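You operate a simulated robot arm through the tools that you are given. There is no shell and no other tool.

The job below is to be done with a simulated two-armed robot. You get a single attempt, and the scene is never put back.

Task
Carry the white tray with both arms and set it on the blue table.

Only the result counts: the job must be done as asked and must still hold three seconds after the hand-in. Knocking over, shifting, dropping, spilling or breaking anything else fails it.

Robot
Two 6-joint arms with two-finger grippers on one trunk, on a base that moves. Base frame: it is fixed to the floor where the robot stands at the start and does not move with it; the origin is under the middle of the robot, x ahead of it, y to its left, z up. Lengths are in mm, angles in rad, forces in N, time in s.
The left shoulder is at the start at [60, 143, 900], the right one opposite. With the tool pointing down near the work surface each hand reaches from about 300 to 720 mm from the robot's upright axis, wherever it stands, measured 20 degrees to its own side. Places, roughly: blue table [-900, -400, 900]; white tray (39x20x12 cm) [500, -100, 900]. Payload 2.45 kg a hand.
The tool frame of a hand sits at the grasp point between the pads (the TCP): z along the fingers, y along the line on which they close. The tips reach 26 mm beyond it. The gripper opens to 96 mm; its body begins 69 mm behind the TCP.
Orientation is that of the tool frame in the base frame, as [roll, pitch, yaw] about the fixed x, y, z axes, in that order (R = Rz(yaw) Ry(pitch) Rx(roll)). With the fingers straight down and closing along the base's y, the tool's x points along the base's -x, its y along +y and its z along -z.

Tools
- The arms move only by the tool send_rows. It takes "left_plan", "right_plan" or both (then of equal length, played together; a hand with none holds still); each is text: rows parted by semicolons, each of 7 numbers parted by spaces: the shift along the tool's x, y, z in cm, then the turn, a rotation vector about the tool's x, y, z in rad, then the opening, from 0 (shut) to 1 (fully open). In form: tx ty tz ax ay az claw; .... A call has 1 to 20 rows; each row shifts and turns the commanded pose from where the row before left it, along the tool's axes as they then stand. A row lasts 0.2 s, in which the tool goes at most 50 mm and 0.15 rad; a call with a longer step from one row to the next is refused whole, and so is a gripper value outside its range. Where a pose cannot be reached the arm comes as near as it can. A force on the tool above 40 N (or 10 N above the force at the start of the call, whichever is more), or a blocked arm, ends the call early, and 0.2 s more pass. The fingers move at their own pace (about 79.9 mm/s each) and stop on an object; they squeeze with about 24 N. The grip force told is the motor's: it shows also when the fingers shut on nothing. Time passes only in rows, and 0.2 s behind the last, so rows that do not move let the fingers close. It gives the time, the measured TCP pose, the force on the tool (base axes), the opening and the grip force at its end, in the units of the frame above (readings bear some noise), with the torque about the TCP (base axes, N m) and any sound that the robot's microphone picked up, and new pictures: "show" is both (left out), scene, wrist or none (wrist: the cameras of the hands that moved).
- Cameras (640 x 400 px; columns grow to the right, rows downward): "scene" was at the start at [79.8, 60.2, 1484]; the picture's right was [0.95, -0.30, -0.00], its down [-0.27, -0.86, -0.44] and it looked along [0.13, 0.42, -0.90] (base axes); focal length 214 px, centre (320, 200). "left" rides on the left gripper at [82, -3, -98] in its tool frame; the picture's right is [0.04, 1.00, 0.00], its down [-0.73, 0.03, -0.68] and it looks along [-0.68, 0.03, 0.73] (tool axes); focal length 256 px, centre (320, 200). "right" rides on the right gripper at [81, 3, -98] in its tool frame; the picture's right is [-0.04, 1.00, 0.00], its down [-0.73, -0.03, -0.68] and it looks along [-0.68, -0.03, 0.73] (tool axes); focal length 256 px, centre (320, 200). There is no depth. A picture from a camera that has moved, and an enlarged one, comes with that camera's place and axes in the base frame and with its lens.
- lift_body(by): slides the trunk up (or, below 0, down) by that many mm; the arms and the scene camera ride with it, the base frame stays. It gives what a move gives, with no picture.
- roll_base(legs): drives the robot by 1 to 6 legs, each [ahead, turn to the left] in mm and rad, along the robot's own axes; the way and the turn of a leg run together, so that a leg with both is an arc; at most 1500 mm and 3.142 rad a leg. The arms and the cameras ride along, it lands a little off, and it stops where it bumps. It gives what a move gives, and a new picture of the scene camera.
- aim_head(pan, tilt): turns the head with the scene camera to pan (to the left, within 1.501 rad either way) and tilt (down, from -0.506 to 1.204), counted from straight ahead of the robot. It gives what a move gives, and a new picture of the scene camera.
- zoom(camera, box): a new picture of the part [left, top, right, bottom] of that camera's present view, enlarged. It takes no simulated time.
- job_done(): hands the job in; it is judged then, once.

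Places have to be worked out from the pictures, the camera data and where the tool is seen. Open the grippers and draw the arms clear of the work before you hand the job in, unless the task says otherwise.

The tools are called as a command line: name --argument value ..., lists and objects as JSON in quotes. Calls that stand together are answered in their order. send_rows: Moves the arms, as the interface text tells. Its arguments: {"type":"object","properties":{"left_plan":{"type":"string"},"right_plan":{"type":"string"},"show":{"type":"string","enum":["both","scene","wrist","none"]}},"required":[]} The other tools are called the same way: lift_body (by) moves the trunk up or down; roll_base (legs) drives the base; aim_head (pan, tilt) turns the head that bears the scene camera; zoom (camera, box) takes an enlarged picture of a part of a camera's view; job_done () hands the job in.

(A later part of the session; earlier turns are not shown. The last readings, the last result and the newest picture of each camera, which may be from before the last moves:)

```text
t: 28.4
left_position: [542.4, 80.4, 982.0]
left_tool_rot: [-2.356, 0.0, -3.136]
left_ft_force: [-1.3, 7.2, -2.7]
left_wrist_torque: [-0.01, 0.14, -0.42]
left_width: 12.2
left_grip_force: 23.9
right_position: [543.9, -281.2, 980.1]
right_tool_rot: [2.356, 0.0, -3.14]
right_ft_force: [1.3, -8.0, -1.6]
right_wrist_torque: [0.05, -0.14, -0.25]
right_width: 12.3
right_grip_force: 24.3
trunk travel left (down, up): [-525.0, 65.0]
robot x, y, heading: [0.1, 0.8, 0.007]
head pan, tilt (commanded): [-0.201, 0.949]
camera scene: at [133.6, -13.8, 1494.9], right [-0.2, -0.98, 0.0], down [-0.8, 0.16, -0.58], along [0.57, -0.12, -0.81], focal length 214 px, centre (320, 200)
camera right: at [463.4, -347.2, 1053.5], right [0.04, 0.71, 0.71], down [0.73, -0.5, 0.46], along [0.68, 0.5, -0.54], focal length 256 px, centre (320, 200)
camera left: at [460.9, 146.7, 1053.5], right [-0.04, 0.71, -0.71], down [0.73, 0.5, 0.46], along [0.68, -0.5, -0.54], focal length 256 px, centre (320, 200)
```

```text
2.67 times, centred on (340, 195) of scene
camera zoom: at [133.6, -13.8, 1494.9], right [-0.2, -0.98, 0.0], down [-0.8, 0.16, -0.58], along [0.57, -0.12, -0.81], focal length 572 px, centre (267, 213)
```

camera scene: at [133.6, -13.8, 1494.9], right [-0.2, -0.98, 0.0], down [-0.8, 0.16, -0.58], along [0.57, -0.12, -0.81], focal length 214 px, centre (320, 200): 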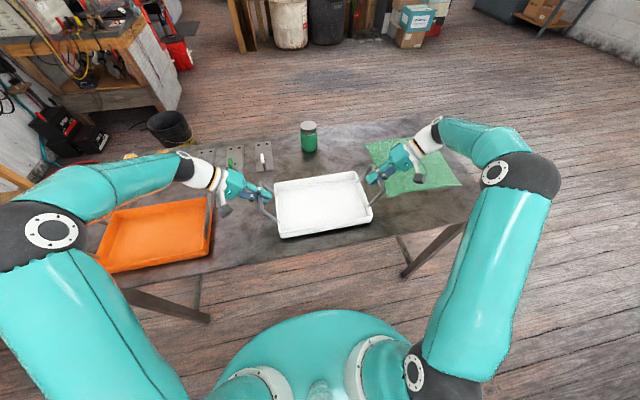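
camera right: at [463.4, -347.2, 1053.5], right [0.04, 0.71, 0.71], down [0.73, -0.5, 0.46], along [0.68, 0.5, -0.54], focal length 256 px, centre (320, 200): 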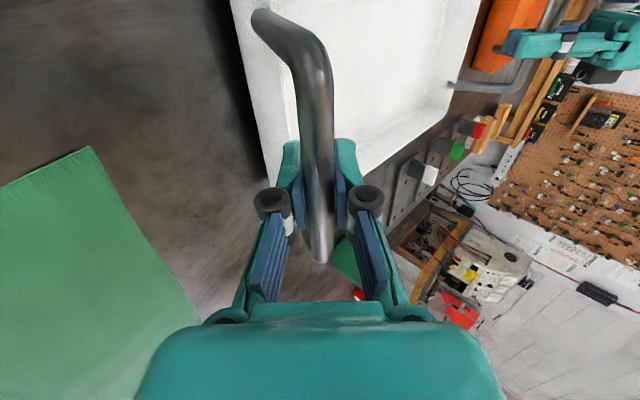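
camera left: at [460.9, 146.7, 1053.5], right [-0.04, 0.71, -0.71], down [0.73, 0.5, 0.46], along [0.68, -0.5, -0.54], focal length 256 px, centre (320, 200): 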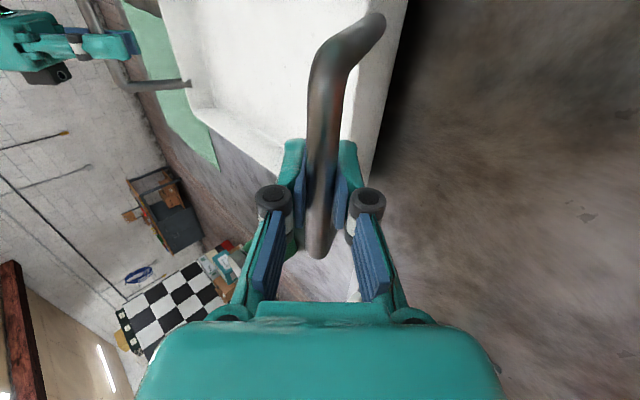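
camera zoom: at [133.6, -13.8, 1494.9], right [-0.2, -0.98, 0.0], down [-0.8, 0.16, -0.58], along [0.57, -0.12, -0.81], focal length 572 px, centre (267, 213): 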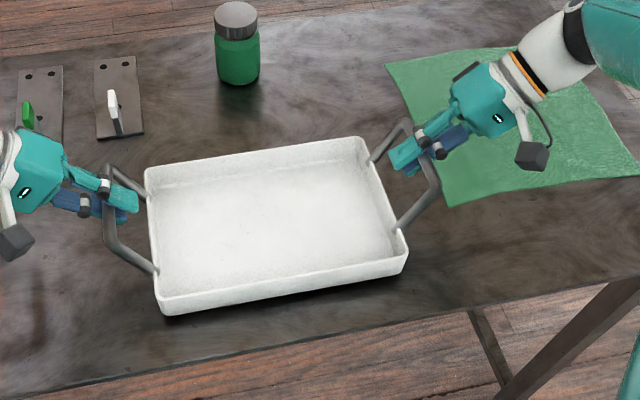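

The tray hangs level and is clear of the table. I keep raising it smoothly by another 140 mm.

send_rows --left_plan "0 -0.283 -0.283 0 0 0 0; 0 -0.424 -0.424 0 0 0 0; 0 -0.566 -0.566 0 0 0 0; 0 -0.566 -0.566 0 0 0 0; 0 -0.566 -0.566 0 0 0 0; 0 -0.566 -0.566 0 0 0 0; 0 -0.566 -0.566 0 0 0 0; 0 -0.566 -0.566 0 0 0 0; 0 -0.566 -0.566 0 0 0 0; 0 -0.566 -0.566 0 0 0 0; 0 -0.566 -0.566 0 0 0 0; 0 -0.566 -0.566 0 0 0 0; 0 -0.566 -0.566 0 0 0 0; 0 -0.566 -0.566 0 0 0 0; 0 -0.566 -0.566 0 0 0 0; 0 -0.566 -0.566 0 0 0 0; 0 -0.566 -0.566 0 0 0 0; 0 -0.424 -0.424 0 0 0 0; 0 -0.283 -0.283 0 0 0 0" --right_plan "0 0.283 -0.283 0 0 0 0; 0 0.424 -0.424 0 0 0 0; 0 0.566 -0.566 0 0 0 0; 0 0.566 -0.566 0 0 0 0; 0 0.566 -0.566 0 0 0 0; 0 0.566 -0.566 0 0 0 0; 0 0.566 -0.566 0 0 0 0; 0 0.566 -0.566 0 0 0 0; 0 0.566 -0.566 0 0 0 0; 0 0.566 -0.566 0 0 0 0; 0 0.566 -0.566 0 0 0 0; 0 0.566 -0.566 0 0 0 0; 0 0.566 -0.566 0 0 0 0; 0 0.566 -0.566 0 0 0 0; 0 0.566 -0.566 0 0 0 0; 0 0.566 -0.566 0 0 0 0; 0 0.566 -0.566 0 0 0 0; 0 0.424 -0.424 0 0 0 0; 0 0.283 -0.283 0 0 0 0" --show "both"

```text
t: 32.4
left_position: [540.7, 81.8, 1123.3]
left_tool_rot: [-2.355, 0.003, -3.135]
left_ft_force: [0.9, 12.0, -1.8]
left_wrist_torque: [-0.04, -0.24, 0.15]
left_width: 12.1
left_grip_force: 23.8
right_position: [545.0, -279.2, 1121.8]
right_tool_rot: [2.356, 0.0, -3.14]
right_ft_force: [-1.4, -12.6, -2.7]
right_wrist_torque: [0.08, 0.22, 0.35]
right_width: 12.3
right_grip_force: 24.1
trunk travel left (down, up): [-525.0, 65.0]
robot x, y, heading: [3.3, -2.3, 0.002]
head pan, tilt (commanded): [-0.201, 0.949]
camera scene: at [133.5, -13.7, 1494.9], right [-0.2, -0.98, 0.0], down [-0.8, 0.16, -0.58], along [0.57, -0.12, -0.81], focal length 214 px, centre (320, 200)
camera right: at [464.2, -345.9, 1194.3], right [0.04, 0.71, 0.71], down [0.74, -0.5, 0.46], along [0.68, 0.5, -0.54], focal length 256 px, centre (320, 200)
camera left: at [460.2, 147.8, 1194.4], right [-0.04, 0.71, -0.71], down [0.73, 0.51, 0.46], along [0.68, -0.5, -0.54], focal length 256 px, centre (320, 200)
```

scene: 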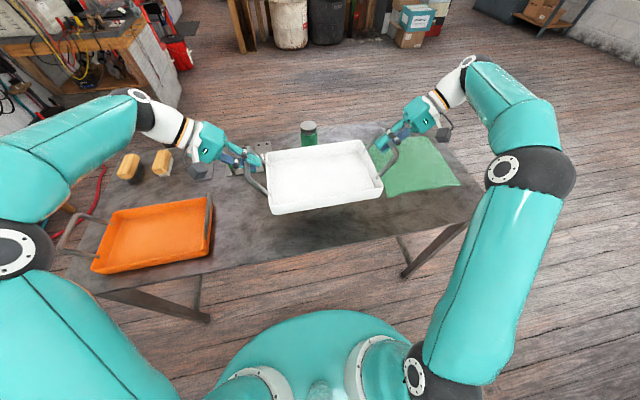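
right: 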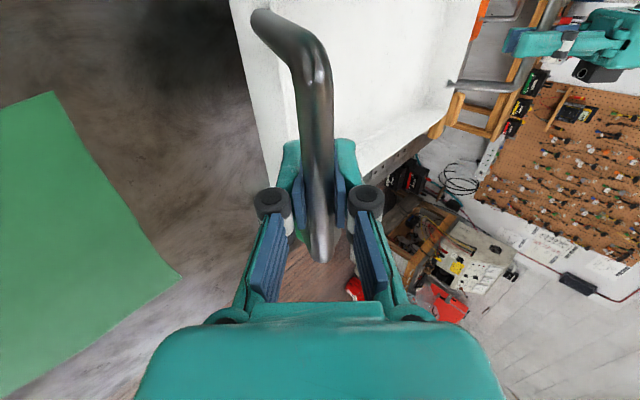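
left: 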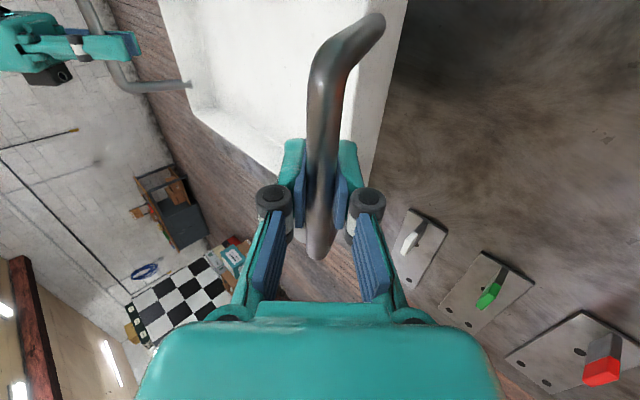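

The tray is up safely, gripped at both ends with a mild inward squeeze. I raise the trunk 60 mm for extra clearance before driving.

lift_body --by 60

```text
t: 33.4
left_position: [542.6, 82.3, 1182.0]
left_tool_rot: [-2.356, -0.001, -3.136]
left_ft_force: [1.1, 17.1, -2.5]
left_wrist_torque: [-0.05, -0.24, 0.12]
left_width: 12.5
left_grip_force: 24.0
right_position: [546.3, -279.3, 1180.7]
right_tool_rot: [2.356, -0.002, -3.14]
right_ft_force: [-1.2, -17.7, -2.6]
right_wrist_torque: [0.09, 0.22, 0.25]
right_width: 12.1
right_grip_force: 24.5
trunk travel left (down, up): [-585.0, 5.0]
robot x, y, heading: [6.4, -4.5, -0.003]
head pan, tilt (commanded): [-0.201, 0.949]
```

The outward force on both hands has crept up to 17 N, a squeeze along the tray's length. I let a second pass with no motion to see whether it is still growing.

send_rows --left_plan "0 0 0 0 0 0 0; 0 0 0 0 0 0 0; 0 0 0 0 0 0 0; 0 0 0 0 0 0 0; 0 0 0 0 0 0 0" --right_plan "0 0 0 0 0 0 0; 0 0 0 0 0 0 0; 0 0 0 0 0 0 0; 0 0 0 0 0 0 0; 0 0 0 0 0 0 0" --show "both"

```text
t: 34.6
left_position: [541.9, 81.4, 1182.4]
left_tool_rot: [-2.358, 0.001, -3.136]
left_ft_force: [-0.5, 20.1, -2.4]
left_wrist_torque: [-0.05, -0.06, -0.01]
left_width: 12.3
left_grip_force: 23.9
right_position: [544.7, -279.4, 1181.7]
right_tool_rot: [2.355, 0.001, -3.137]
right_ft_force: [0.8, -21.4, -2.3]
right_wrist_torque: [0.1, 0.01, 0.08]
right_width: 11.9
right_grip_force: 24.4
trunk travel left (down, up): [-585.0, 5.0]
robot x, y, heading: [5.2, -0.1, 0.0]
head pan, tilt (commanded): [-0.201, 0.949]
camera scene: at [133.6, -13.8, 1554.9], right [-0.2, -0.98, 0.0], down [-0.8, 0.16, -0.58], along [0.57, -0.12, -0.81], focal length 214 px, centre (320, 200)
camera right: at [464.4, -345.9, 1254.1], right [0.04, 0.71, 0.71], down [0.74, -0.5, 0.46], along [0.68, 0.5, -0.54], focal length 256 px, centre (320, 200)
camera left: at [460.2, 147.7, 1254.2], right [-0.04, 0.71, -0.71], down [0.73, 0.5, 0.46], along [0.68, -0.5, -0.54], focal length 256 px, centre (320, 200)
```

scene: 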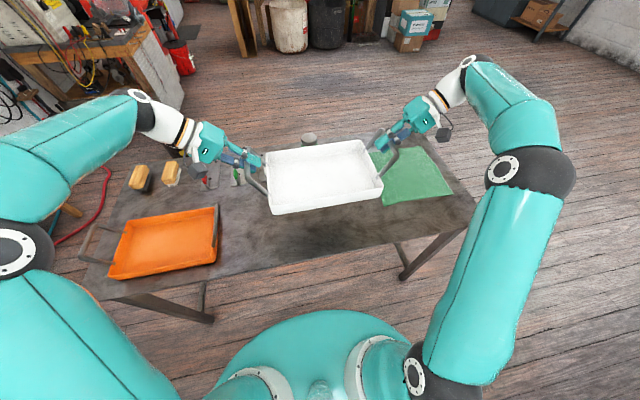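
right: 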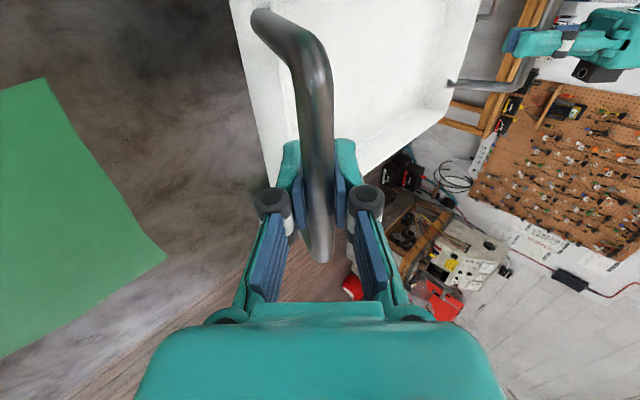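
left: 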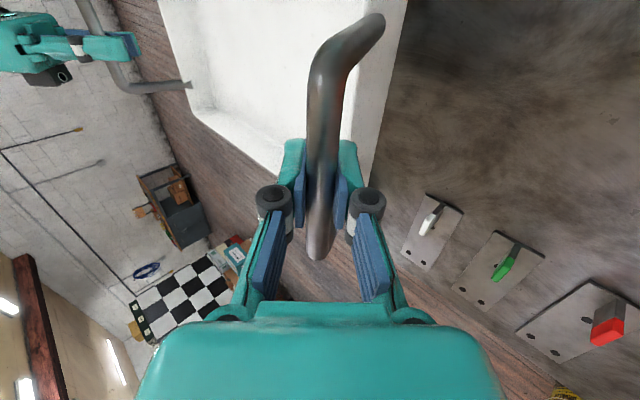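

The squeeze keeps growing slowly (20 N), which means the commanded hand spacing is a bit smaller than the tray allows. I spread the hands outward by 1 mm each and watch the force.

send_rows --left_plan "0 0.035 -0.035 0 0 0 0; 0 0.035 -0.035 0 0 0 0; 0 0 0 0 0 0 0; 0 0 0 0 0 0 0; 0 0 0 0 0 0 0" --right_plan "0 -0.035 -0.035 0 0 0 0; 0 -0.035 -0.035 0 0 0 0; 0 0 0 0 0 0 0; 0 0 0 0 0 0 0; 0 0 0 0 0 0 0" --show "none"

send_rows --left_plan "0 0 0 0 0 0 0; 0 0 0 0 0 0 0; 0 0 0 0 0 0 0; 0 0 0 0 0 0 0; 0 0 0 0 0 0 0" --right_plan "0 0 0 0 0 0 0; 0 0 0 0 0 0 0; 0 0 0 0 0 0 0; 0 0 0 0 0 0 0; 0 0 0 0 0 0 0" --show "none"

```text
t: 35.8
left_position: [542.7, 81.8, 1182.3]
left_tool_rot: [-2.354, 0.001, -3.138]
left_ft_force: [-1.1, 6.1, -2.7]
left_wrist_torque: [0.02, 0.12, -0.14]
left_width: 12.3
left_grip_force: 24.5
right_position: [546.0, -278.4, 1182.1]
right_tool_rot: [2.354, -0.002, -3.135]
right_ft_force: [1.0, -6.7, -1.3]
right_wrist_torque: [0.06, -0.13, -0.13]
right_width: 12.1
right_grip_force: 24.2
trunk travel left (down, up): [-585.0, 5.0]
robot x, y, heading: [-2.8, -0.8, 0.0]
head pan, tilt (commanded): [-0.201, 0.949]
```

```text
t: 37.0
left_position: [541.9, 81.9, 1183.4]
left_tool_rot: [-2.354, 0.0, -3.135]
left_ft_force: [-1.2, -2.6, -2.7]
left_wrist_torque: [0.01, 0.07, -0.08]
left_width: 12.1
left_grip_force: 24.5
right_position: [545.5, -278.7, 1181.6]
right_tool_rot: [2.354, -0.002, -3.135]
right_ft_force: [1.2, 3.6, -2.7]
right_wrist_torque: [0.0, -0.07, -0.14]
right_width: 12.1
right_grip_force: 23.9
trunk travel left (down, up): [-585.0, 5.0]
robot x, y, heading: [1.3, -5.3, -0.001]
head pan, tilt (commanded): [-0.201, 0.949]
```

The squeeze vanished and is drifting slightly into tension, so the neutral spacing is a fraction of a millimetre back. I close the spacing by about 0.75 mm per hand to keep a light inward load.

send_rows --left_plan "0 -0.053 0.053 0 0 0 0; 0 0 0 0 0 0 0; 0 0 0 0 0 0 0" --right_plan "0 0.053 0.053 0 0 0 0; 0 0 0 0 0 0 0; 0 0 0 0 0 0 0" --show "none"

send_rows --left_plan "0 0 0 0 0 0 0; 0 0 0 0 0 0 0; 0 0 0 0 0 0 0; 0 0 0 0 0 0 0; 0 0 0 0 0 0 0" --right_plan "0 0 0 0 0 0 0; 0 0 0 0 0 0 0; 0 0 0 0 0 0 0; 0 0 0 0 0 0 0; 0 0 0 0 0 0 0" --show "none"

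```text
t: 37.8
left_position: [542.6, 82.0, 1182.8]
left_tool_rot: [-2.358, 0.0, -3.136]
left_ft_force: [0.2, -3.6, -2.4]
left_wrist_torque: [-0.01, -0.07, 0.01]
left_width: 12.1
left_grip_force: 23.9
right_position: [546.1, -278.6, 1182.2]
right_tool_rot: [2.356, -0.002, -3.138]
right_ft_force: [-0.2, 3.1, -2.3]
right_wrist_torque: [-0.02, 0.06, 0.07]
right_width: 12.3
right_grip_force: 23.9
trunk travel left (down, up): [-585.0, 5.0]
robot x, y, heading: [-3.0, -0.1, 0.002]
head pan, tilt (commanded): [-0.201, 0.949]
```

```text
t: 39.0
left_position: [541.6, 81.7, 1183.0]
left_tool_rot: [-2.356, 0.001, -3.138]
left_ft_force: [0.7, -3.2, -2.1]
left_wrist_torque: [0.03, -0.12, 0.07]
left_width: 12.4
left_grip_force: 24.1
right_position: [545.2, -278.3, 1181.2]
right_tool_rot: [2.357, -0.003, -3.137]
right_ft_force: [0.2, 4.8, -3.2]
right_wrist_torque: [-0.01, 0.09, 0.14]
right_width: 12.0
right_grip_force: 23.6
trunk travel left (down, up): [-585.0, 5.0]
robot x, y, heading: [1.4, -2.0, 0.006]
head pan, tilt (commanded): [-0.201, 0.949]
```

The load is now steady with only about 4 N of tension. I tighten by another 0.2 mm and then back the base up 120 mm, away from the grey table.

send_rows --left_plan "0 -0.014 0.014 0 0 0 0; 0 0 0 0 0 0 0; 0 0 0 0 0 0 0" --right_plan "0 0.014 0.014 0 0 0 0; 0 0 0 0 0 0 0; 0 0 0 0 0 0 0" --show "none"

roll_base --legs '[[-120, 0]]'

```text
t: 39.8
left_position: [541.8, 82.8, 1183.0]
left_tool_rot: [-2.356, 0.002, -3.136]
left_ft_force: [2.2, -5.0, -2.2]
left_wrist_torque: [0.04, -0.25, 0.34]
left_width: 12.4
left_grip_force: 24.3
right_position: [545.6, -277.5, 1182.3]
right_tool_rot: [2.355, -0.001, -3.139]
right_ft_force: [-1.7, 4.8, -1.5]
right_wrist_torque: [-0.01, 0.27, 0.35]
right_width: 12.2
right_grip_force: 23.9
trunk travel left (down, up): [-585.0, 5.0]
robot x, y, heading: [1.0, 1.0, 0.002]
head pan, tilt (commanded): [-0.201, 0.949]
```

```text
t: 41.0
left_position: [420.1, 79.9, 1184.5]
left_tool_rot: [-2.357, 0.002, -3.139]
left_ft_force: [1.1, -5.4, -1.7]
left_wrist_torque: [0.04, -0.25, 0.3]
left_width: 12.2
left_grip_force: 24.2
right_position: [425.0, -279.4, 1182.3]
right_tool_rot: [2.356, -0.001, -3.141]
right_ft_force: [-2.0, 5.7, -1.3]
right_wrist_torque: [-0.07, 0.21, 0.22]
right_width: 12.1
right_grip_force: 23.7
trunk travel left (down, up): [-585.0, 5.0]
robot x, y, heading: [-120.9, -0.6, -0.002]
head pan, tilt (commanded): [-0.201, 0.949]
camera scene: at [12.0, -14.0, 1555.1], right [-0.2, -0.98, 0.0], down [-0.8, 0.16, -0.58], along [0.57, -0.12, -0.81], focal length 214 px, centre (320, 200)
```

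scene: 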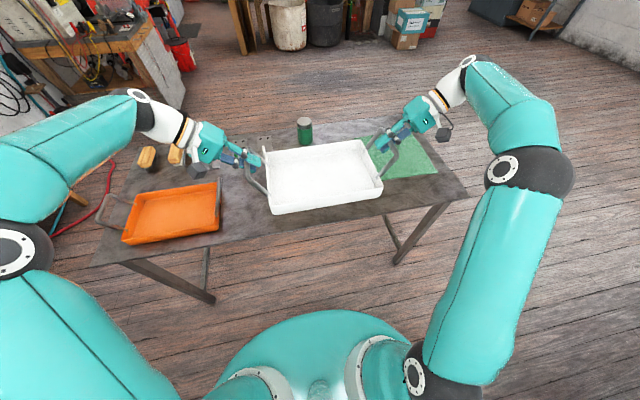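

The tray rode along well. Now I turn right by a quarter turn in place (over the flat green cloth side), to face −y.

roll_base --legs '[[0, -0.785], [0, -0.785]]'

aim_head --pan -1.5 --tilt 0.75

```text
t: 43.2
left_position: [364.4, -250.9, 1184.3]
left_tool_rot: [-2.358, -0.005, 2.516]
left_ft_force: [-0.7, -0.9, -3.0]
left_wrist_torque: [0.09, 0.03, -0.03]
left_width: 12.2
left_grip_force: 23.6
right_position: [155.3, -545.5, 1181.4]
right_tool_rot: [2.354, 0.0, 2.517]
right_ft_force: [-1.2, -1.4, -3.3]
right_wrist_torque: [0.06, -0.08, 0.12]
right_width: 11.8
right_grip_force: 24.2
trunk travel left (down, up): [-585.0, 5.0]
robot x, y, heading: [-103.7, 28.0, -0.642]
head pan, tilt (commanded): [-0.201, 0.949]
stopped in leg 1: the robot was blocked; the commanded pose is now the measured one
camera scene: at [-7.3, -65.7, 1554.8], right [-0.75, -0.66, 0.0], down [-0.54, 0.61, -0.58], along [0.39, -0.43, -0.81], focal length 214 px, centre (320, 200)
```

scene: 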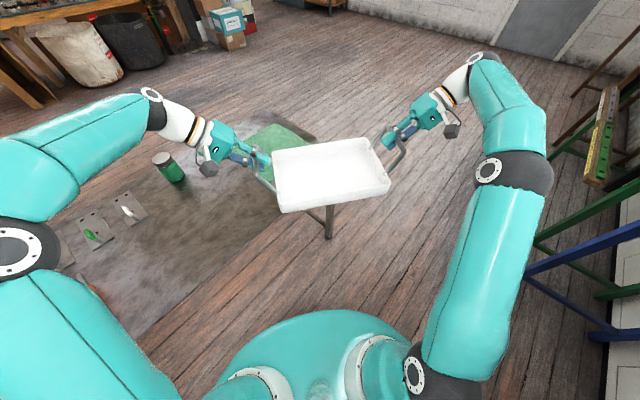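

```text
t: 44.7
left_position: [365.0, -249.0, 1183.5]
left_tool_rot: [-2.355, -0.003, 2.517]
left_ft_force: [0.9, -0.4, -2.2]
left_wrist_torque: [0.0, 0.05, -0.03]
left_width: 12.3
left_grip_force: 23.6
right_position: [157.1, -542.6, 1183.3]
right_tool_rot: [2.355, 0.0, 2.517]
right_ft_force: [0.2, 0.0, -3.0]
right_wrist_torque: [-0.03, -0.04, 0.13]
right_width: 12.0
right_grip_force: 23.5
trunk travel left (down, up): [-585.0, 5.0]
robot x, y, heading: [-105.3, 28.5, -0.644]
head pan, tilt (commanded): [-1.499, 0.75]
camera scene: at [-98.9, -78.2, 1570.5], right [-0.84, 0.54, 0.0], down [0.37, 0.57, -0.73], along [-0.4, -0.61, -0.68], focal length 214 px, centre (320, 200)
```

scene: 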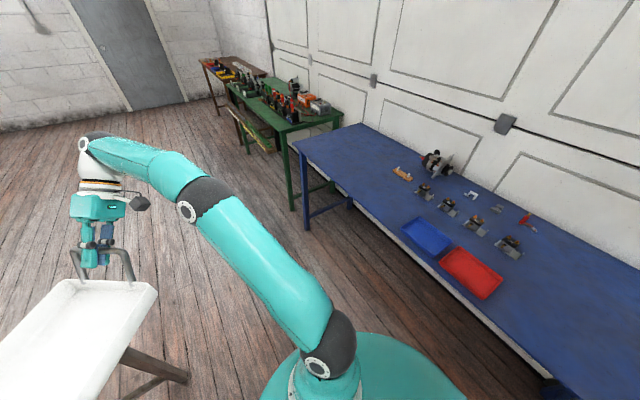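

The turn was blocked after 0.64 rad, with the tray still securely held (small forces on both hands). I need to find what I touched, so I look around downward.

zoom --camera "scene" --box '[400, 180, 640, 400]'

aim_head --pan -1.5 --tilt 1.2

aim_head --pan 1.5 --tilt 1.2

aim_head --pan 1.5 --tilt 0.6

```text
1.82 times, centred on (520, 290) of scene
camera zoom: at [-98.9, -78.2, 1570.5], right [-0.84, 0.54, 0.0], down [0.37, 0.57, -0.73], along [-0.4, -0.61, -0.68], focal length 390 px, centre (-44, 36)
```

zoom: 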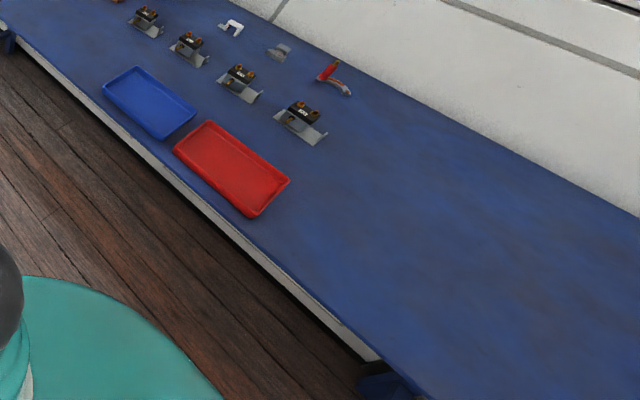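

```text
t: 45.6
left_position: [364.5, -248.9, 1185.1]
left_tool_rot: [-2.356, -0.002, 2.518]
left_ft_force: [0.3, 0.1, -2.2]
left_wrist_torque: [0.04, 0.03, -0.04]
left_width: 12.2
left_grip_force: 24.0
right_position: [157.5, -542.2, 1184.1]
right_tool_rot: [2.354, 0.002, 2.517]
right_ft_force: [0.7, -0.5, -2.3]
right_wrist_torque: [-0.05, -0.05, 0.09]
right_width: 12.2
right_grip_force: 24.3
trunk travel left (down, up): [-585.0, 5.0]
robot x, y, heading: [-107.0, 29.7, -0.64]
head pan, tilt (commanded): [-1.499, 1.201]
camera scene: at [-84.5, -55.5, 1538.8], right [-0.84, 0.54, 0.0], down [0.5, 0.78, -0.36], along [-0.2, -0.3, -0.93], focal length 214 px, centre (320, 200)
```

scene: 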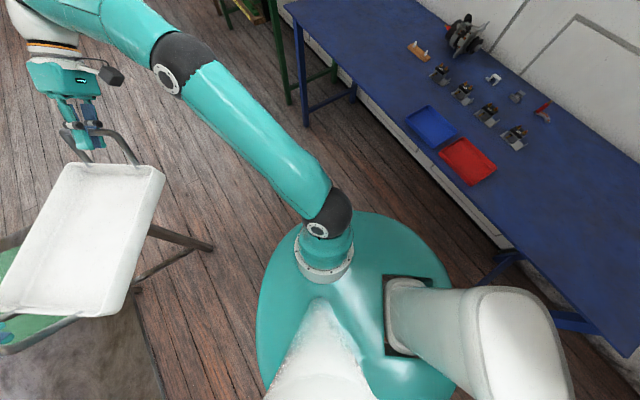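

```text
t: 48.2
left_position: [364.8, -248.6, 1183.6]
left_tool_rot: [-2.356, 0.0, 2.517]
left_ft_force: [0.7, -0.1, -1.9]
left_wrist_torque: [0.03, 0.06, 0.0]
left_width: 12.1
left_grip_force: 24.2
right_position: [156.5, -542.0, 1184.4]
right_tool_rot: [2.352, 0.003, 2.516]
right_ft_force: [-1.4, 0.7, -2.2]
right_wrist_torque: [-0.03, -0.05, 0.08]
right_width: 12.4
right_grip_force: 24.1
trunk travel left (down, up): [-585.0, 5.0]
robot x, y, heading: [-105.2, 28.5, -0.645]
head pan, tilt (commanded): [1.499, 1.201]
camera scene: at [-17.6, 33.7, 1538.8], right [0.75, -0.66, 0.0], down [-0.61, -0.7, -0.36], along [0.24, 0.27, -0.93], focal length 214 px, centre (320, 200)
```

scene: 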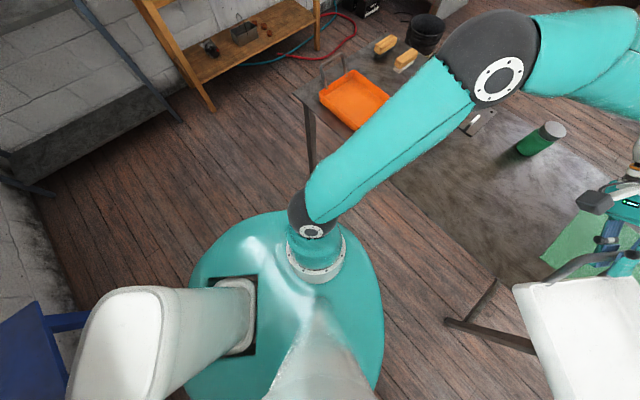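

```text
t: 49.2
left_position: [364.3, -248.7, 1184.6]
left_tool_rot: [-2.357, -0.001, 2.516]
left_ft_force: [0.3, 0.3, -2.8]
left_wrist_torque: [0.03, 0.03, 0.0]
left_width: 12.2
left_grip_force: 24.4
right_position: [158.2, -542.7, 1183.7]
right_tool_rot: [2.354, 0.003, 2.518]
right_ft_force: [-0.5, -0.1, -2.5]
right_wrist_torque: [0.03, -0.09, 0.05]
right_width: 12.0
right_grip_force: 24.4
trunk travel left (down, up): [-585.0, 5.0]
robot x, y, heading: [-104.4, 26.4, -0.642]
head pan, tilt (commanded): [1.499, 0.6]
camera scene: at [3.8, 58.3, 1583.3], right [0.76, -0.66, 0.0], down [-0.37, -0.43, -0.82], along [0.54, 0.62, -0.57], focal length 214 px, centre (320, 200)
```

scene: 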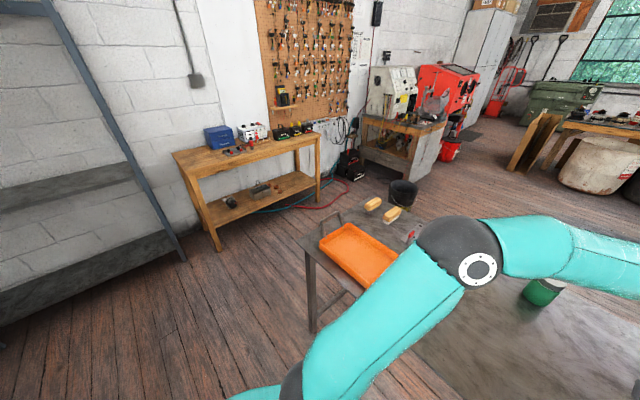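

No obvious contact yet on the sides; I check straight ahead and the right-front, looking steeply down past the trunk.

aim_head --pan -0.7 --tilt 1.2

aim_head --pan 0.7 --tilt 1.2

aim_head --pan 0.0 --tilt 1.2

```text
t: 51.3
left_position: [364.3, -249.8, 1184.5]
left_tool_rot: [-2.355, -0.001, 2.516]
left_ft_force: [0.1, 1.1, -2.1]
left_wrist_torque: [0.04, 0.07, 0.01]
left_width: 12.2
left_grip_force: 23.7
right_position: [157.4, -544.0, 1183.8]
right_tool_rot: [2.355, 0.001, 2.517]
right_ft_force: [-0.9, -0.1, -2.4]
right_wrist_torque: [-0.01, -0.05, 0.09]
right_width: 11.9
right_grip_force: 24.2
trunk travel left (down, up): [-585.0, 5.0]
robot x, y, heading: [-105.7, 24.1, -0.642]
head pan, tilt (commanded): [-0.7, 1.201]
camera scene: at [-41.6, -62.9, 1538.8], right [-0.97, -0.23, 0.0], down [-0.21, 0.91, -0.36], along [0.08, -0.35, -0.93], focal length 214 px, centre (320, 200)
```

scene: 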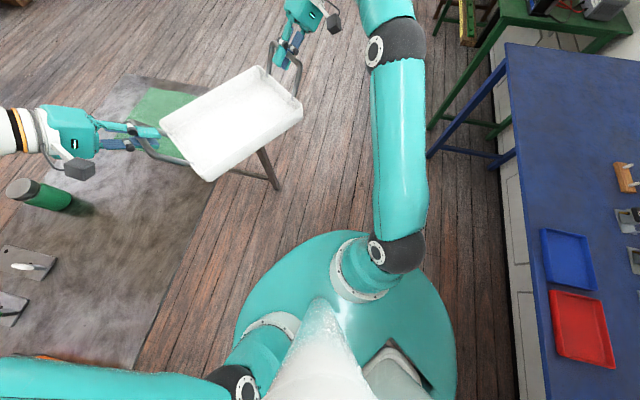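

```text
t: 52.8
left_position: [364.9, -248.5, 1185.6]
left_tool_rot: [-2.357, -0.001, 2.516]
left_ft_force: [0.7, -0.2, -2.3]
left_wrist_torque: [0.04, 0.04, -0.02]
left_width: 11.9
left_grip_force: 24.1
right_position: [156.7, -542.3, 1185.1]
right_tool_rot: [2.354, 0.001, 2.517]
right_ft_force: [-0.3, -0.1, -2.1]
right_wrist_torque: [0.0, -0.06, 0.11]
right_width: 12.1
right_grip_force: 23.8
trunk travel left (down, up): [-585.0, 5.0]
robot x, y, heading: [-104.1, 29.0, -0.643]
head pan, tilt (commanded): [0.7, 1.201]
camera scene: at [1.6, -5.4, 1538.8], right [0.06, -1.0, 0.0], down [-0.93, -0.05, -0.36], along [0.36, 0.02, -0.93], focal length 214 px, centre (320, 200)
```

scene: 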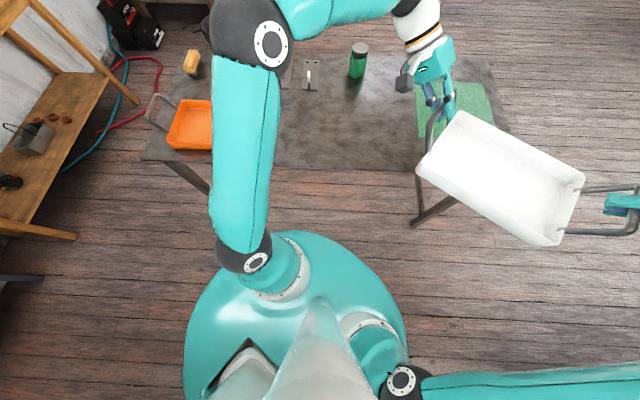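

```text
t: 53.9
left_position: [365.6, -248.4, 1184.4]
left_tool_rot: [-2.356, 0.0, 2.516]
left_ft_force: [0.6, 0.7, -0.3]
left_wrist_torque: [0.01, 0.02, 0.02]
left_width: 12.2
left_grip_force: 24.3
right_position: [156.7, -543.1, 1183.5]
right_tool_rot: [2.354, 0.001, 2.518]
right_ft_force: [-1.3, -0.3, -2.4]
right_wrist_torque: [0.01, -0.08, 0.09]
right_width: 12.1
right_grip_force: 23.7
trunk travel left (down, up): [-585.0, 5.0]
robot x, y, heading: [-103.3, 26.4, -0.643]
head pan, tilt (commanded): [0.0, 1.201]
camera scene: at [-9.4, -42.0, 1538.7], right [-0.6, -0.8, 0.0], down [-0.75, 0.56, -0.36], along [0.29, -0.22, -0.93], focal length 214 px, centre (320, 200)
```

scene: 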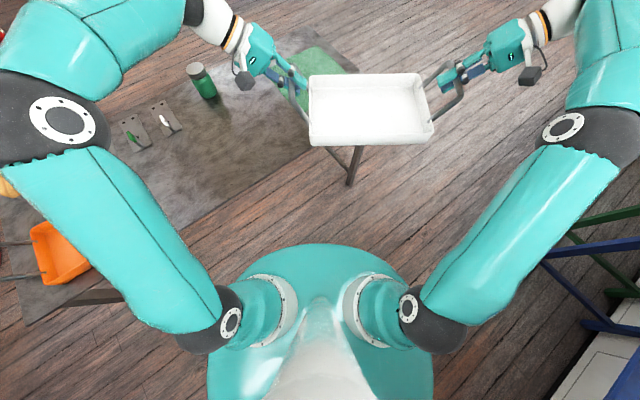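

Nothing visible is touching: tray, arms and trunk are all clear, and the sideways offset looks like slip while turning. I test with a small further right turn of 0.12 rad.

roll_base --legs '[[0, -0.12]]'

```text
t: 54.9
left_position: [327.9, -303.6, 1185.0]
left_tool_rot: [-2.357, -0.002, 2.396]
left_ft_force: [0.5, -0.3, -2.1]
left_wrist_torque: [0.0, 0.01, 0.09]
left_width: 12.2
left_grip_force: 24.2
right_position: [87.3, -570.1, 1183.6]
right_tool_rot: [2.355, 0.001, 2.397]
right_ft_force: [-0.5, -0.2, -2.3]
right_wrist_torque: [-0.03, -0.02, 0.11]
right_width: 12.2
right_grip_force: 23.9
trunk travel left (down, up): [-585.0, 5.0]
robot x, y, heading: [-101.3, 30.9, -0.766]
head pan, tilt (commanded): [0.0, 1.201]
camera scene: at [-15.2, -47.9, 1538.8], right [-0.69, -0.72, 0.0], down [-0.67, 0.65, -0.36], along [0.26, -0.25, -0.93], focal length 214 px, centre (320, 200)
```

scene: 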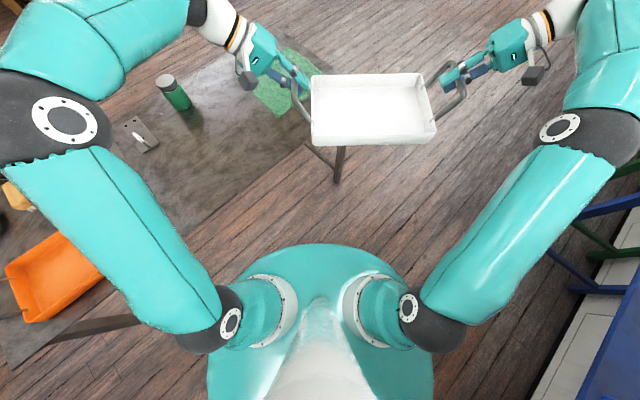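

The small turn went through freely, so I continue the right turn in small legs.

roll_base --legs '[[0, -0.2], [0, -0.2], [0, -0.2], [0, -0.2]]'

```text
t: 57.0
left_position: [170.0, -443.9, 1183.2]
left_tool_rot: [-2.359, -0.003, 2.004]
left_ft_force: [0.7, -1.3, -3.1]
left_wrist_torque: [0.05, -0.01, 0.16]
left_width: 12.3
left_grip_force: 23.7
right_position: [-153.8, -598.7, 1184.5]
right_tool_rot: [2.351, -0.004, 2.007]
right_ft_force: [-0.2, 1.2, -1.7]
right_wrist_torque: [0.02, -0.13, -0.03]
right_width: 11.8
right_grip_force: 23.7
trunk travel left (down, up): [-585.0, 5.0]
robot x, y, heading: [-79.1, 40.4, -1.161]
head pan, tilt (commanded): [0.0, 1.201]
stopped in leg 2: the robot was blocked; the commanded pose is now the measured one
camera scene: at [-33.8, -69.6, 1538.7], right [-0.92, -0.4, 0.0], down [-0.37, 0.86, -0.36], along [0.14, -0.33, -0.93], focal length 214 px, centre (320, 200)
```

scene: 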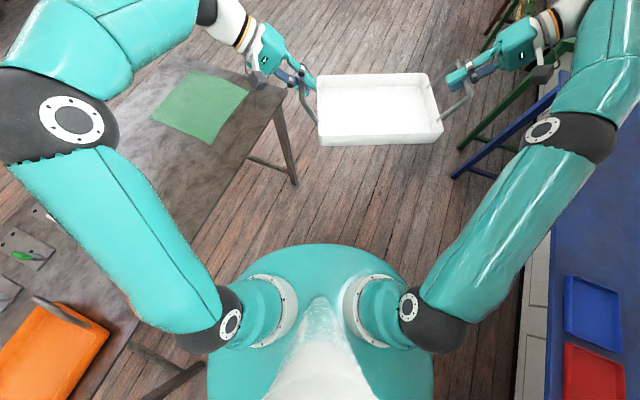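

Again it turned nearly the full two legs and then reported blocked with a ~24 mm sideways slip, with no load on the hands: the heavy front makes it pivot about a point ahead of centre. I go on in single small turns, re-checking each time.

roll_base --legs '[[0, -0.2]]'

roll_base --legs '[[0, -0.2]]'

```text
t: 58.2
left_position: [70.4, -483.6, 1184.9]
left_tool_rot: [-2.356, -0.001, 1.807]
left_ft_force: [3.3, 1.8, -2.8]
left_wrist_torque: [0.14, 0.0, -0.08]
left_width: 11.9
left_grip_force: 24.1
right_position: [-279.5, -570.7, 1184.6]
right_tool_rot: [2.356, 0.0, 1.807]
right_ft_force: [-3.6, -0.6, -1.8]
right_wrist_torque: [-0.14, -0.16, -0.07]
right_width: 11.9
right_grip_force: 24.7
trunk travel left (down, up): [-585.0, 5.0]
robot x, y, heading: [-70.7, 38.4, -1.366]
head pan, tilt (commanded): [0.0, 1.201]
camera scene: at [-45.2, -74.8, 1538.8], right [-0.98, -0.21, 0.0], down [-0.19, 0.91, -0.36], along [0.07, -0.35, -0.93], focal length 214 px, centre (320, 200)
```

scene: 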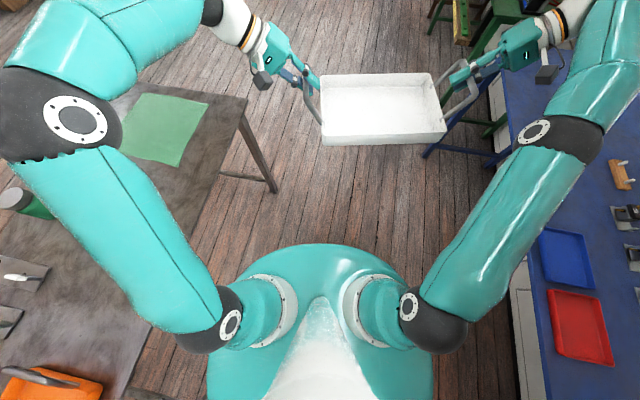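

```text
t: 59.4
left_position: [-34.2, -502.7, 1186.2]
left_tool_rot: [-2.358, -0.003, 1.608]
left_ft_force: [15.9, 0.4, -2.8]
left_wrist_torque: [-0.15, 0.03, -0.27]
left_width: 11.9
left_grip_force: 23.7
right_position: [-393.2, -515.1, 1182.6]
right_tool_rot: [2.358, 0.006, 1.597]
right_ft_force: [-15.6, -1.9, -2.8]
right_wrist_torque: [0.13, -0.1, 0.2]
right_width: 12.0
right_grip_force: 24.0
trunk travel left (down, up): [-585.0, 5.0]
robot x, y, heading: [-58.0, 38.5, -1.564]
head pan, tilt (commanded): [0.0, 1.201]
camera scene: at [-58.0, -77.8, 1538.8], right [-1.0, -0.01, 0.0], down [-0.01, 0.93, -0.36], along [0.0, -0.36, -0.93], focal length 214 px, centre (320, 200)
```

scene: 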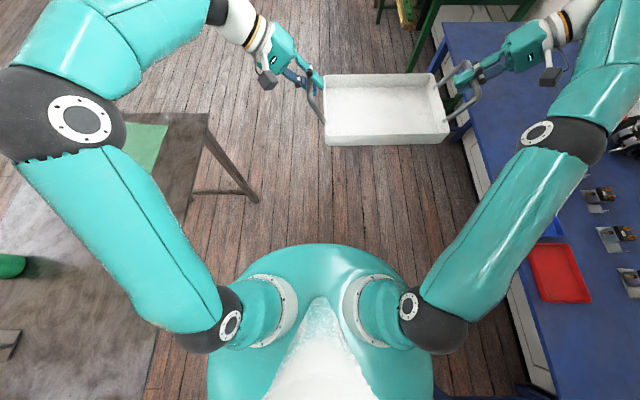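

I now face −y at about (−58, 38). The hands have crept about 60 mm to my right relative to the trunk during the turns and the squeeze is 16 N, so I relieve the spacing by 0.6 mm per hand and re-read the poses.

send_rows --left_plan "0 0.042 -0.042 0 0 0 0; 0 0 0 0 0 0 0; 0 0 0 0 0 0 0" --right_plan "0 -0.042 -0.042 0 0 0 0; 0 0 0 0 0 0 0; 0 0 0 0 0 0 0" --show "both"

```text
t: 60.2
left_position: [-33.5, -501.8, 1186.4]
left_tool_rot: [-2.356, -0.002, 1.608]
left_ft_force: [-9.8, -2.0, -2.7]
left_wrist_torque: [-0.47, -0.04, 0.2]
left_width: 12.3
left_grip_force: 24.1
right_position: [-392.5, -515.8, 1183.3]
right_tool_rot: [2.358, 0.007, 1.598]
right_ft_force: [9.0, 1.1, -2.1]
right_wrist_torque: [0.48, 0.06, 0.37]
right_width: 11.8
right_grip_force: 23.9
trunk travel left (down, up): [-585.0, 5.0]
robot x, y, heading: [-61.1, 36.1, -1.559]
head pan, tilt (commanded): [0.0, 1.201]
camera scene: at [-57.0, -78.1, 1538.7], right [-1.0, -0.01, 0.0], down [-0.01, 0.93, -0.36], along [0.0, -0.36, -0.93], focal length 214 px, centre (320, 200)
camera right: at [-462.2, -435.5, 1255.0], right [0.71, -0.02, 0.71], down [-0.48, -0.74, 0.46], along [0.52, -0.67, -0.54], focal length 256 px, centre (320, 200)
camera left: at [30.6, -418.8, 1258.2], right [0.7, 0.07, -0.71], down [0.53, -0.72, 0.46], along [-0.47, -0.69, -0.54], focal length 256 px, centre (320, 200)
```

scene: 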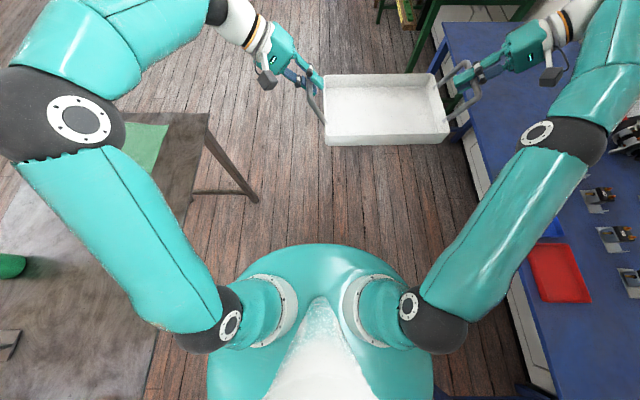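
right: 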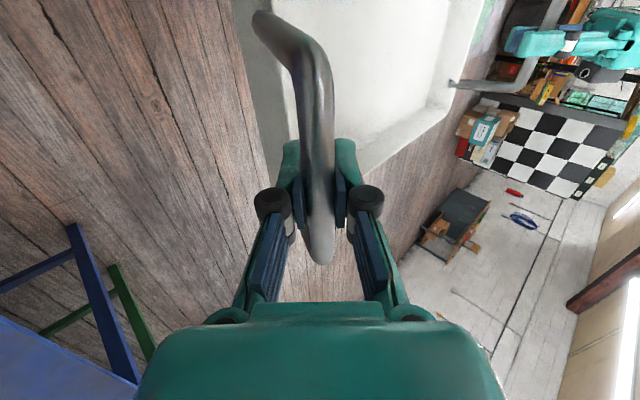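
left: 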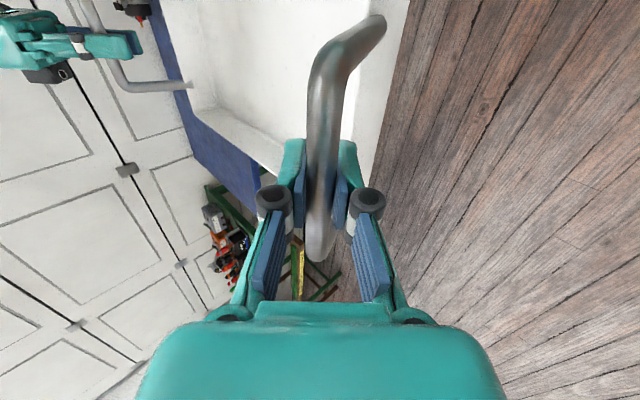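

Holding is good; the hands simply keep their new pose. I tighten the spacing by 0.2 mm and shift both hands together 60 mm to my left to bring the tray back in front of me.

send_rows --left_plan "0 -0.014 0.014 0 0 0 0; 0 0.2 -0.2 0 0 0 0; 0 0.4 -0.4 0 0 0 0; 0 0.5 -0.5 0 0 0 0; 0 0.5 -0.5 0 0 0 0; 0 0.5 -0.5 0 0 0 0; 0 0.5 -0.5 0 0 0 0; 0 0.5 -0.5 0 0 0 0; 0 0.5 -0.5 0 0 0 0; 0 0.4 -0.4 0 0 0 0; 0 0.2 -0.2 0 0 0 0; 0 0 0 0 0 0 0" --right_plan "0 0.014 0.014 0 0 0 0; 0 0.2 0.2 0 0 0 0; 0 0.4 0.4 0 0 0 0; 0 0.5 0.5 0 0 0 0; 0 0.5 0.5 0 0 0 0; 0 0.5 0.5 0 0 0 0; 0 0.5 0.5 0 0 0 0; 0 0.5 0.5 0 0 0 0; 0 0.5 0.5 0 0 0 0; 0 0.4 0.4 0 0 0 0; 0 0.2 0.2 0 0 0 0; 0 0 0 0 0 0 0" --show "both"

```text
t: 62.8
left_position: [25.0, -500.3, 1187.7]
left_tool_rot: [-2.357, -0.004, 1.606]
left_ft_force: [-16.7, 0.7, -1.7]
left_wrist_torque: [0.01, -0.06, -0.25]
left_width: 12.2
left_grip_force: 23.3
right_position: [-333.5, -514.0, 1181.7]
right_tool_rot: [2.358, 0.007, 1.597]
right_ft_force: [16.7, 0.2, -2.4]
right_wrist_torque: [-0.03, 0.09, -0.06]
right_width: 12.1
right_grip_force: 24.0
trunk travel left (down, up): [-585.0, 5.0]
robot x, y, heading: [-58.0, 37.3, -1.56]
head pan, tilt (commanded): [0.0, 1.201]
camera scene: at [-57.4, -78.1, 1538.7], right [-1.0, -0.01, 0.0], down [-0.01, 0.93, -0.36], along [0.0, -0.36, -0.93], focal length 214 px, centre (320, 200)
camera right: at [-403.2, -433.6, 1254.8], right [0.71, -0.02, 0.71], down [-0.48, -0.74, 0.46], along [0.52, -0.67, -0.53], focal length 256 px, centre (320, 200)
camera left: at [89.8, -416.7, 1258.3], right [0.71, 0.07, -0.71], down [0.53, -0.72, 0.46], along [-0.47, -0.69, -0.54], focal length 256 px, centre (320, 200)
```

scene: 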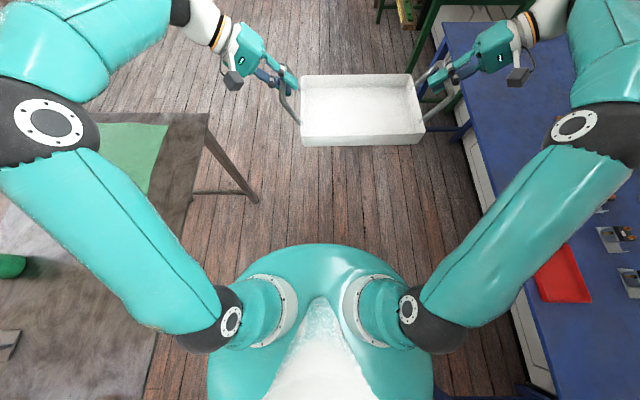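
right: 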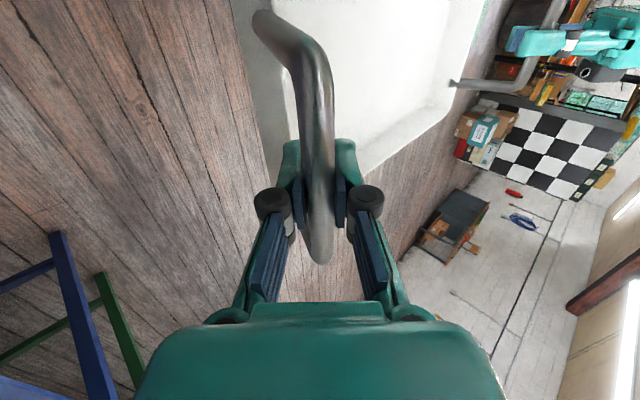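
left: 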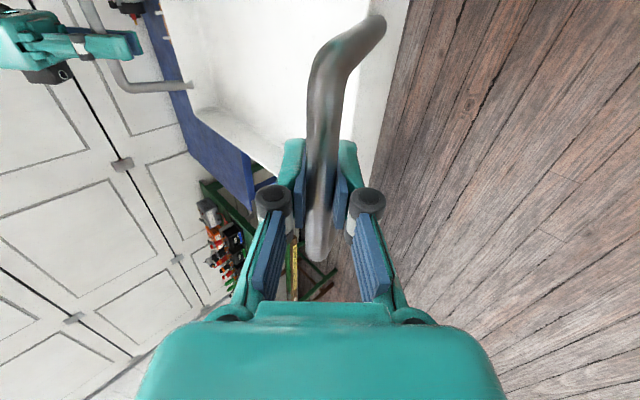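

Now the load is ~17 N of tension, so I tighten the spacing by 0.6 mm per hand and let it settle.

send_rows --left_plan "0 -0.021 0.021 0 0 0 0; 0 -0.021 0.021 0 0 0 0; 0 0 0 0 0 0 0; 0 0 0 0 0 0 0" --right_plan "0 0.021 0.021 0 0 0 0; 0 0.021 0.021 0 0 0 0; 0 0 0 0 0 0 0; 0 0 0 0 0 0 0" --show "none"

send_rows --left_plan "0 0 0 0 0 0 0; 0 0 0 0 0 0 0; 0 0 0 0 0 0 0; 0 0 0 0 0 0 0" --right_plan "0 0 0 0 0 0 0; 0 0 0 0 0 0 0; 0 0 0 0 0 0 0; 0 0 0 0 0 0 0" --show "none"

```text
t: 63.8
left_position: [24.4, -499.8, 1186.4]
left_tool_rot: [-2.359, -0.003, 1.608]
left_ft_force: [-7.5, 2.5, -1.8]
left_wrist_torque: [0.18, 0.0, -0.5]
left_width: 12.2
left_grip_force: 23.8
right_position: [-334.0, -514.1, 1182.3]
right_tool_rot: [2.359, 0.008, 1.598]
right_ft_force: [6.7, -2.6, -2.8]
right_wrist_torque: [-0.18, 0.03, -0.21]
right_width: 11.9
right_grip_force: 24.1
trunk travel left (down, up): [-585.0, 5.0]
robot x, y, heading: [-58.6, 37.0, -1.567]
head pan, tilt (commanded): [0.0, 1.201]
```

```text
t: 64.8
left_position: [24.9, -500.1, 1186.3]
left_tool_rot: [-2.357, -0.003, 1.609]
left_ft_force: [-2.2, 1.5, -3.2]
left_wrist_torque: [0.16, -0.01, -0.48]
left_width: 12.3
left_grip_force: 23.8
right_position: [-332.9, -514.0, 1182.2]
right_tool_rot: [2.361, 0.004, 1.597]
right_ft_force: [1.3, -2.0, -2.6]
right_wrist_torque: [-0.18, 0.01, -0.2]
right_width: 12.1
right_grip_force: 23.6
trunk travel left (down, up): [-585.0, 5.0]
robot x, y, heading: [-62.8, 38.1, -1.563]
head pan, tilt (commanded): [0.0, 1.201]
```

Load is near zero and slowly rising toward compression, so I slacken 0.3 mm per hand and then reverse the base 153 mm (toward +y) to line up with the free end of the blue table.

send_rows --left_plan "0 0.02 -0.02 0 0 0 0; 0 0 0 0 0 0 0" --right_plan "0 -0.02 -0.02 0 0 0 0; 0 0 0 0 0 0 0" --show "none"

roll_base --legs '[[-153, 0]]'

```text
t: 65.4
left_position: [24.2, -500.3, 1187.1]
left_tool_rot: [-2.358, -0.003, 1.61]
left_ft_force: [-5.1, 1.6, -2.0]
left_wrist_torque: [0.09, 0.01, -0.36]
left_width: 12.3
left_grip_force: 23.8
right_position: [-334.7, -513.9, 1182.6]
right_tool_rot: [2.36, 0.006, 1.599]
right_ft_force: [5.4, -1.1, -2.9]
right_wrist_torque: [-0.12, 0.01, -0.22]
right_width: 12.0
right_grip_force: 24.0
trunk travel left (down, up): [-585.0, 5.0]
robot x, y, heading: [-59.5, 35.1, -1.563]
head pan, tilt (commanded): [0.0, 1.201]
```

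```text
t: 66.8
left_position: [24.1, -342.5, 1187.3]
left_tool_rot: [-2.358, -0.002, 1.608]
left_ft_force: [-7.8, 0.8, -1.9]
left_wrist_torque: [-0.13, -0.08, -0.07]
left_width: 12.0
left_grip_force: 23.8
right_position: [-336.4, -355.1, 1185.3]
right_tool_rot: [2.359, 0.008, 1.596]
right_ft_force: [7.0, 1.6, -0.9]
right_wrist_torque: [0.11, 0.08, -0.02]
right_width: 11.9
right_grip_force: 23.8
trunk travel left (down, up): [-585.0, 5.0]
robot x, y, heading: [-58.3, 196.8, -1.567]
head pan, tilt (commanded): [0.0, 1.201]
camera scene: at [-58.7, 80.7, 1538.9], right [-1.0, -0.01, 0.0], down [-0.01, 0.93, -0.36], along [0.0, -0.36, -0.93], focal length 214 px, centre (320, 200)
```

scene: 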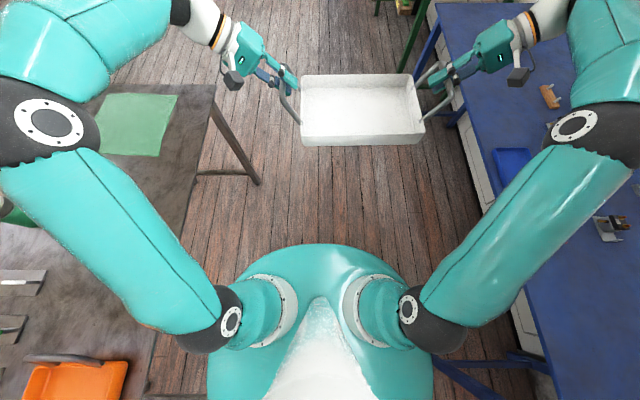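

Now at (−58, 197) facing −y with the tray steady. I resume the right turn in small single steps.

roll_base --legs '[[0, -0.2]]'

roll_base --legs '[[0, -0.2]]'

```text
t: 68.0
left_position: [-87.4, -347.8, 1187.2]
left_tool_rot: [-2.357, -0.004, 1.41]
left_ft_force: [0.4, 0.0, -1.9]
left_wrist_torque: [-0.1, 0.0, -0.13]
left_width: 12.2
left_grip_force: 23.8
right_position: [-441.2, -288.6, 1184.2]
right_tool_rot: [2.359, 0.005, 1.396]
right_ft_force: [-0.3, -0.8, -2.3]
right_wrist_torque: [0.1, -0.08, 0.05]
right_width: 11.8
right_grip_force: 23.8
trunk travel left (down, up): [-585.0, 5.0]
robot x, y, heading: [-49.4, 194.0, -1.761]
head pan, tilt (commanded): [0.0, 1.201]
camera scene: at [-72.6, 80.1, 1538.8], right [-0.98, 0.19, 0.0], down [0.18, 0.91, -0.36], along [-0.07, -0.35, -0.93], focal length 214 px, centre (320, 200)
```

scene: 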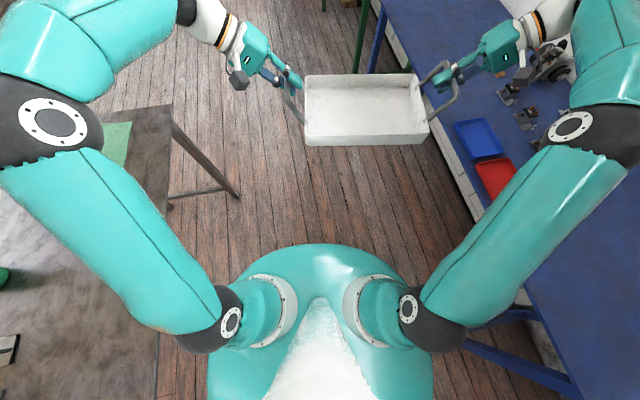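

```text
t: 69.2
left_position: [-191.1, -327.1, 1187.4]
left_tool_rot: [-2.358, -0.003, 1.211]
left_ft_force: [0.6, -1.6, -2.3]
left_wrist_torque: [-0.43, 0.16, 0.17]
left_width: 12.1
left_grip_force: 24.3
right_position: [-527.2, -200.1, 1183.7]
right_tool_rot: [2.357, 0.005, 1.197]
right_ft_force: [-0.1, 2.2, -2.5]
right_wrist_torque: [0.36, -0.17, 0.42]
right_width: 11.7
right_grip_force: 23.8
trunk travel left (down, up): [-585.0, 5.0]
robot x, y, heading: [-36.1, 196.0, -1.963]
head pan, tilt (commanded): [0.0, 1.201]
camera scene: at [-83.8, 86.1, 1538.8], right [-0.92, 0.38, 0.0], down [0.36, 0.86, -0.36], along [-0.14, -0.33, -0.93], focal length 214 px, centre (320, 200)
```

scene: 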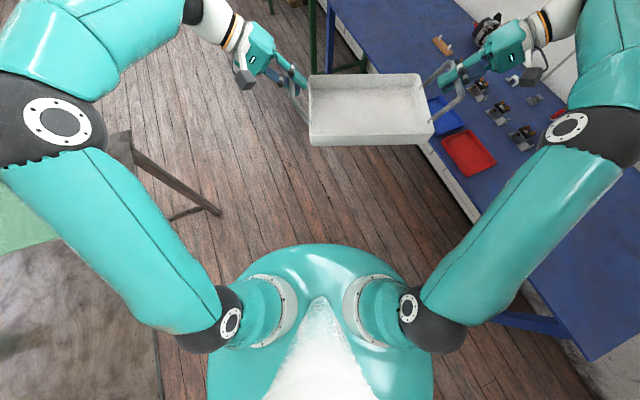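

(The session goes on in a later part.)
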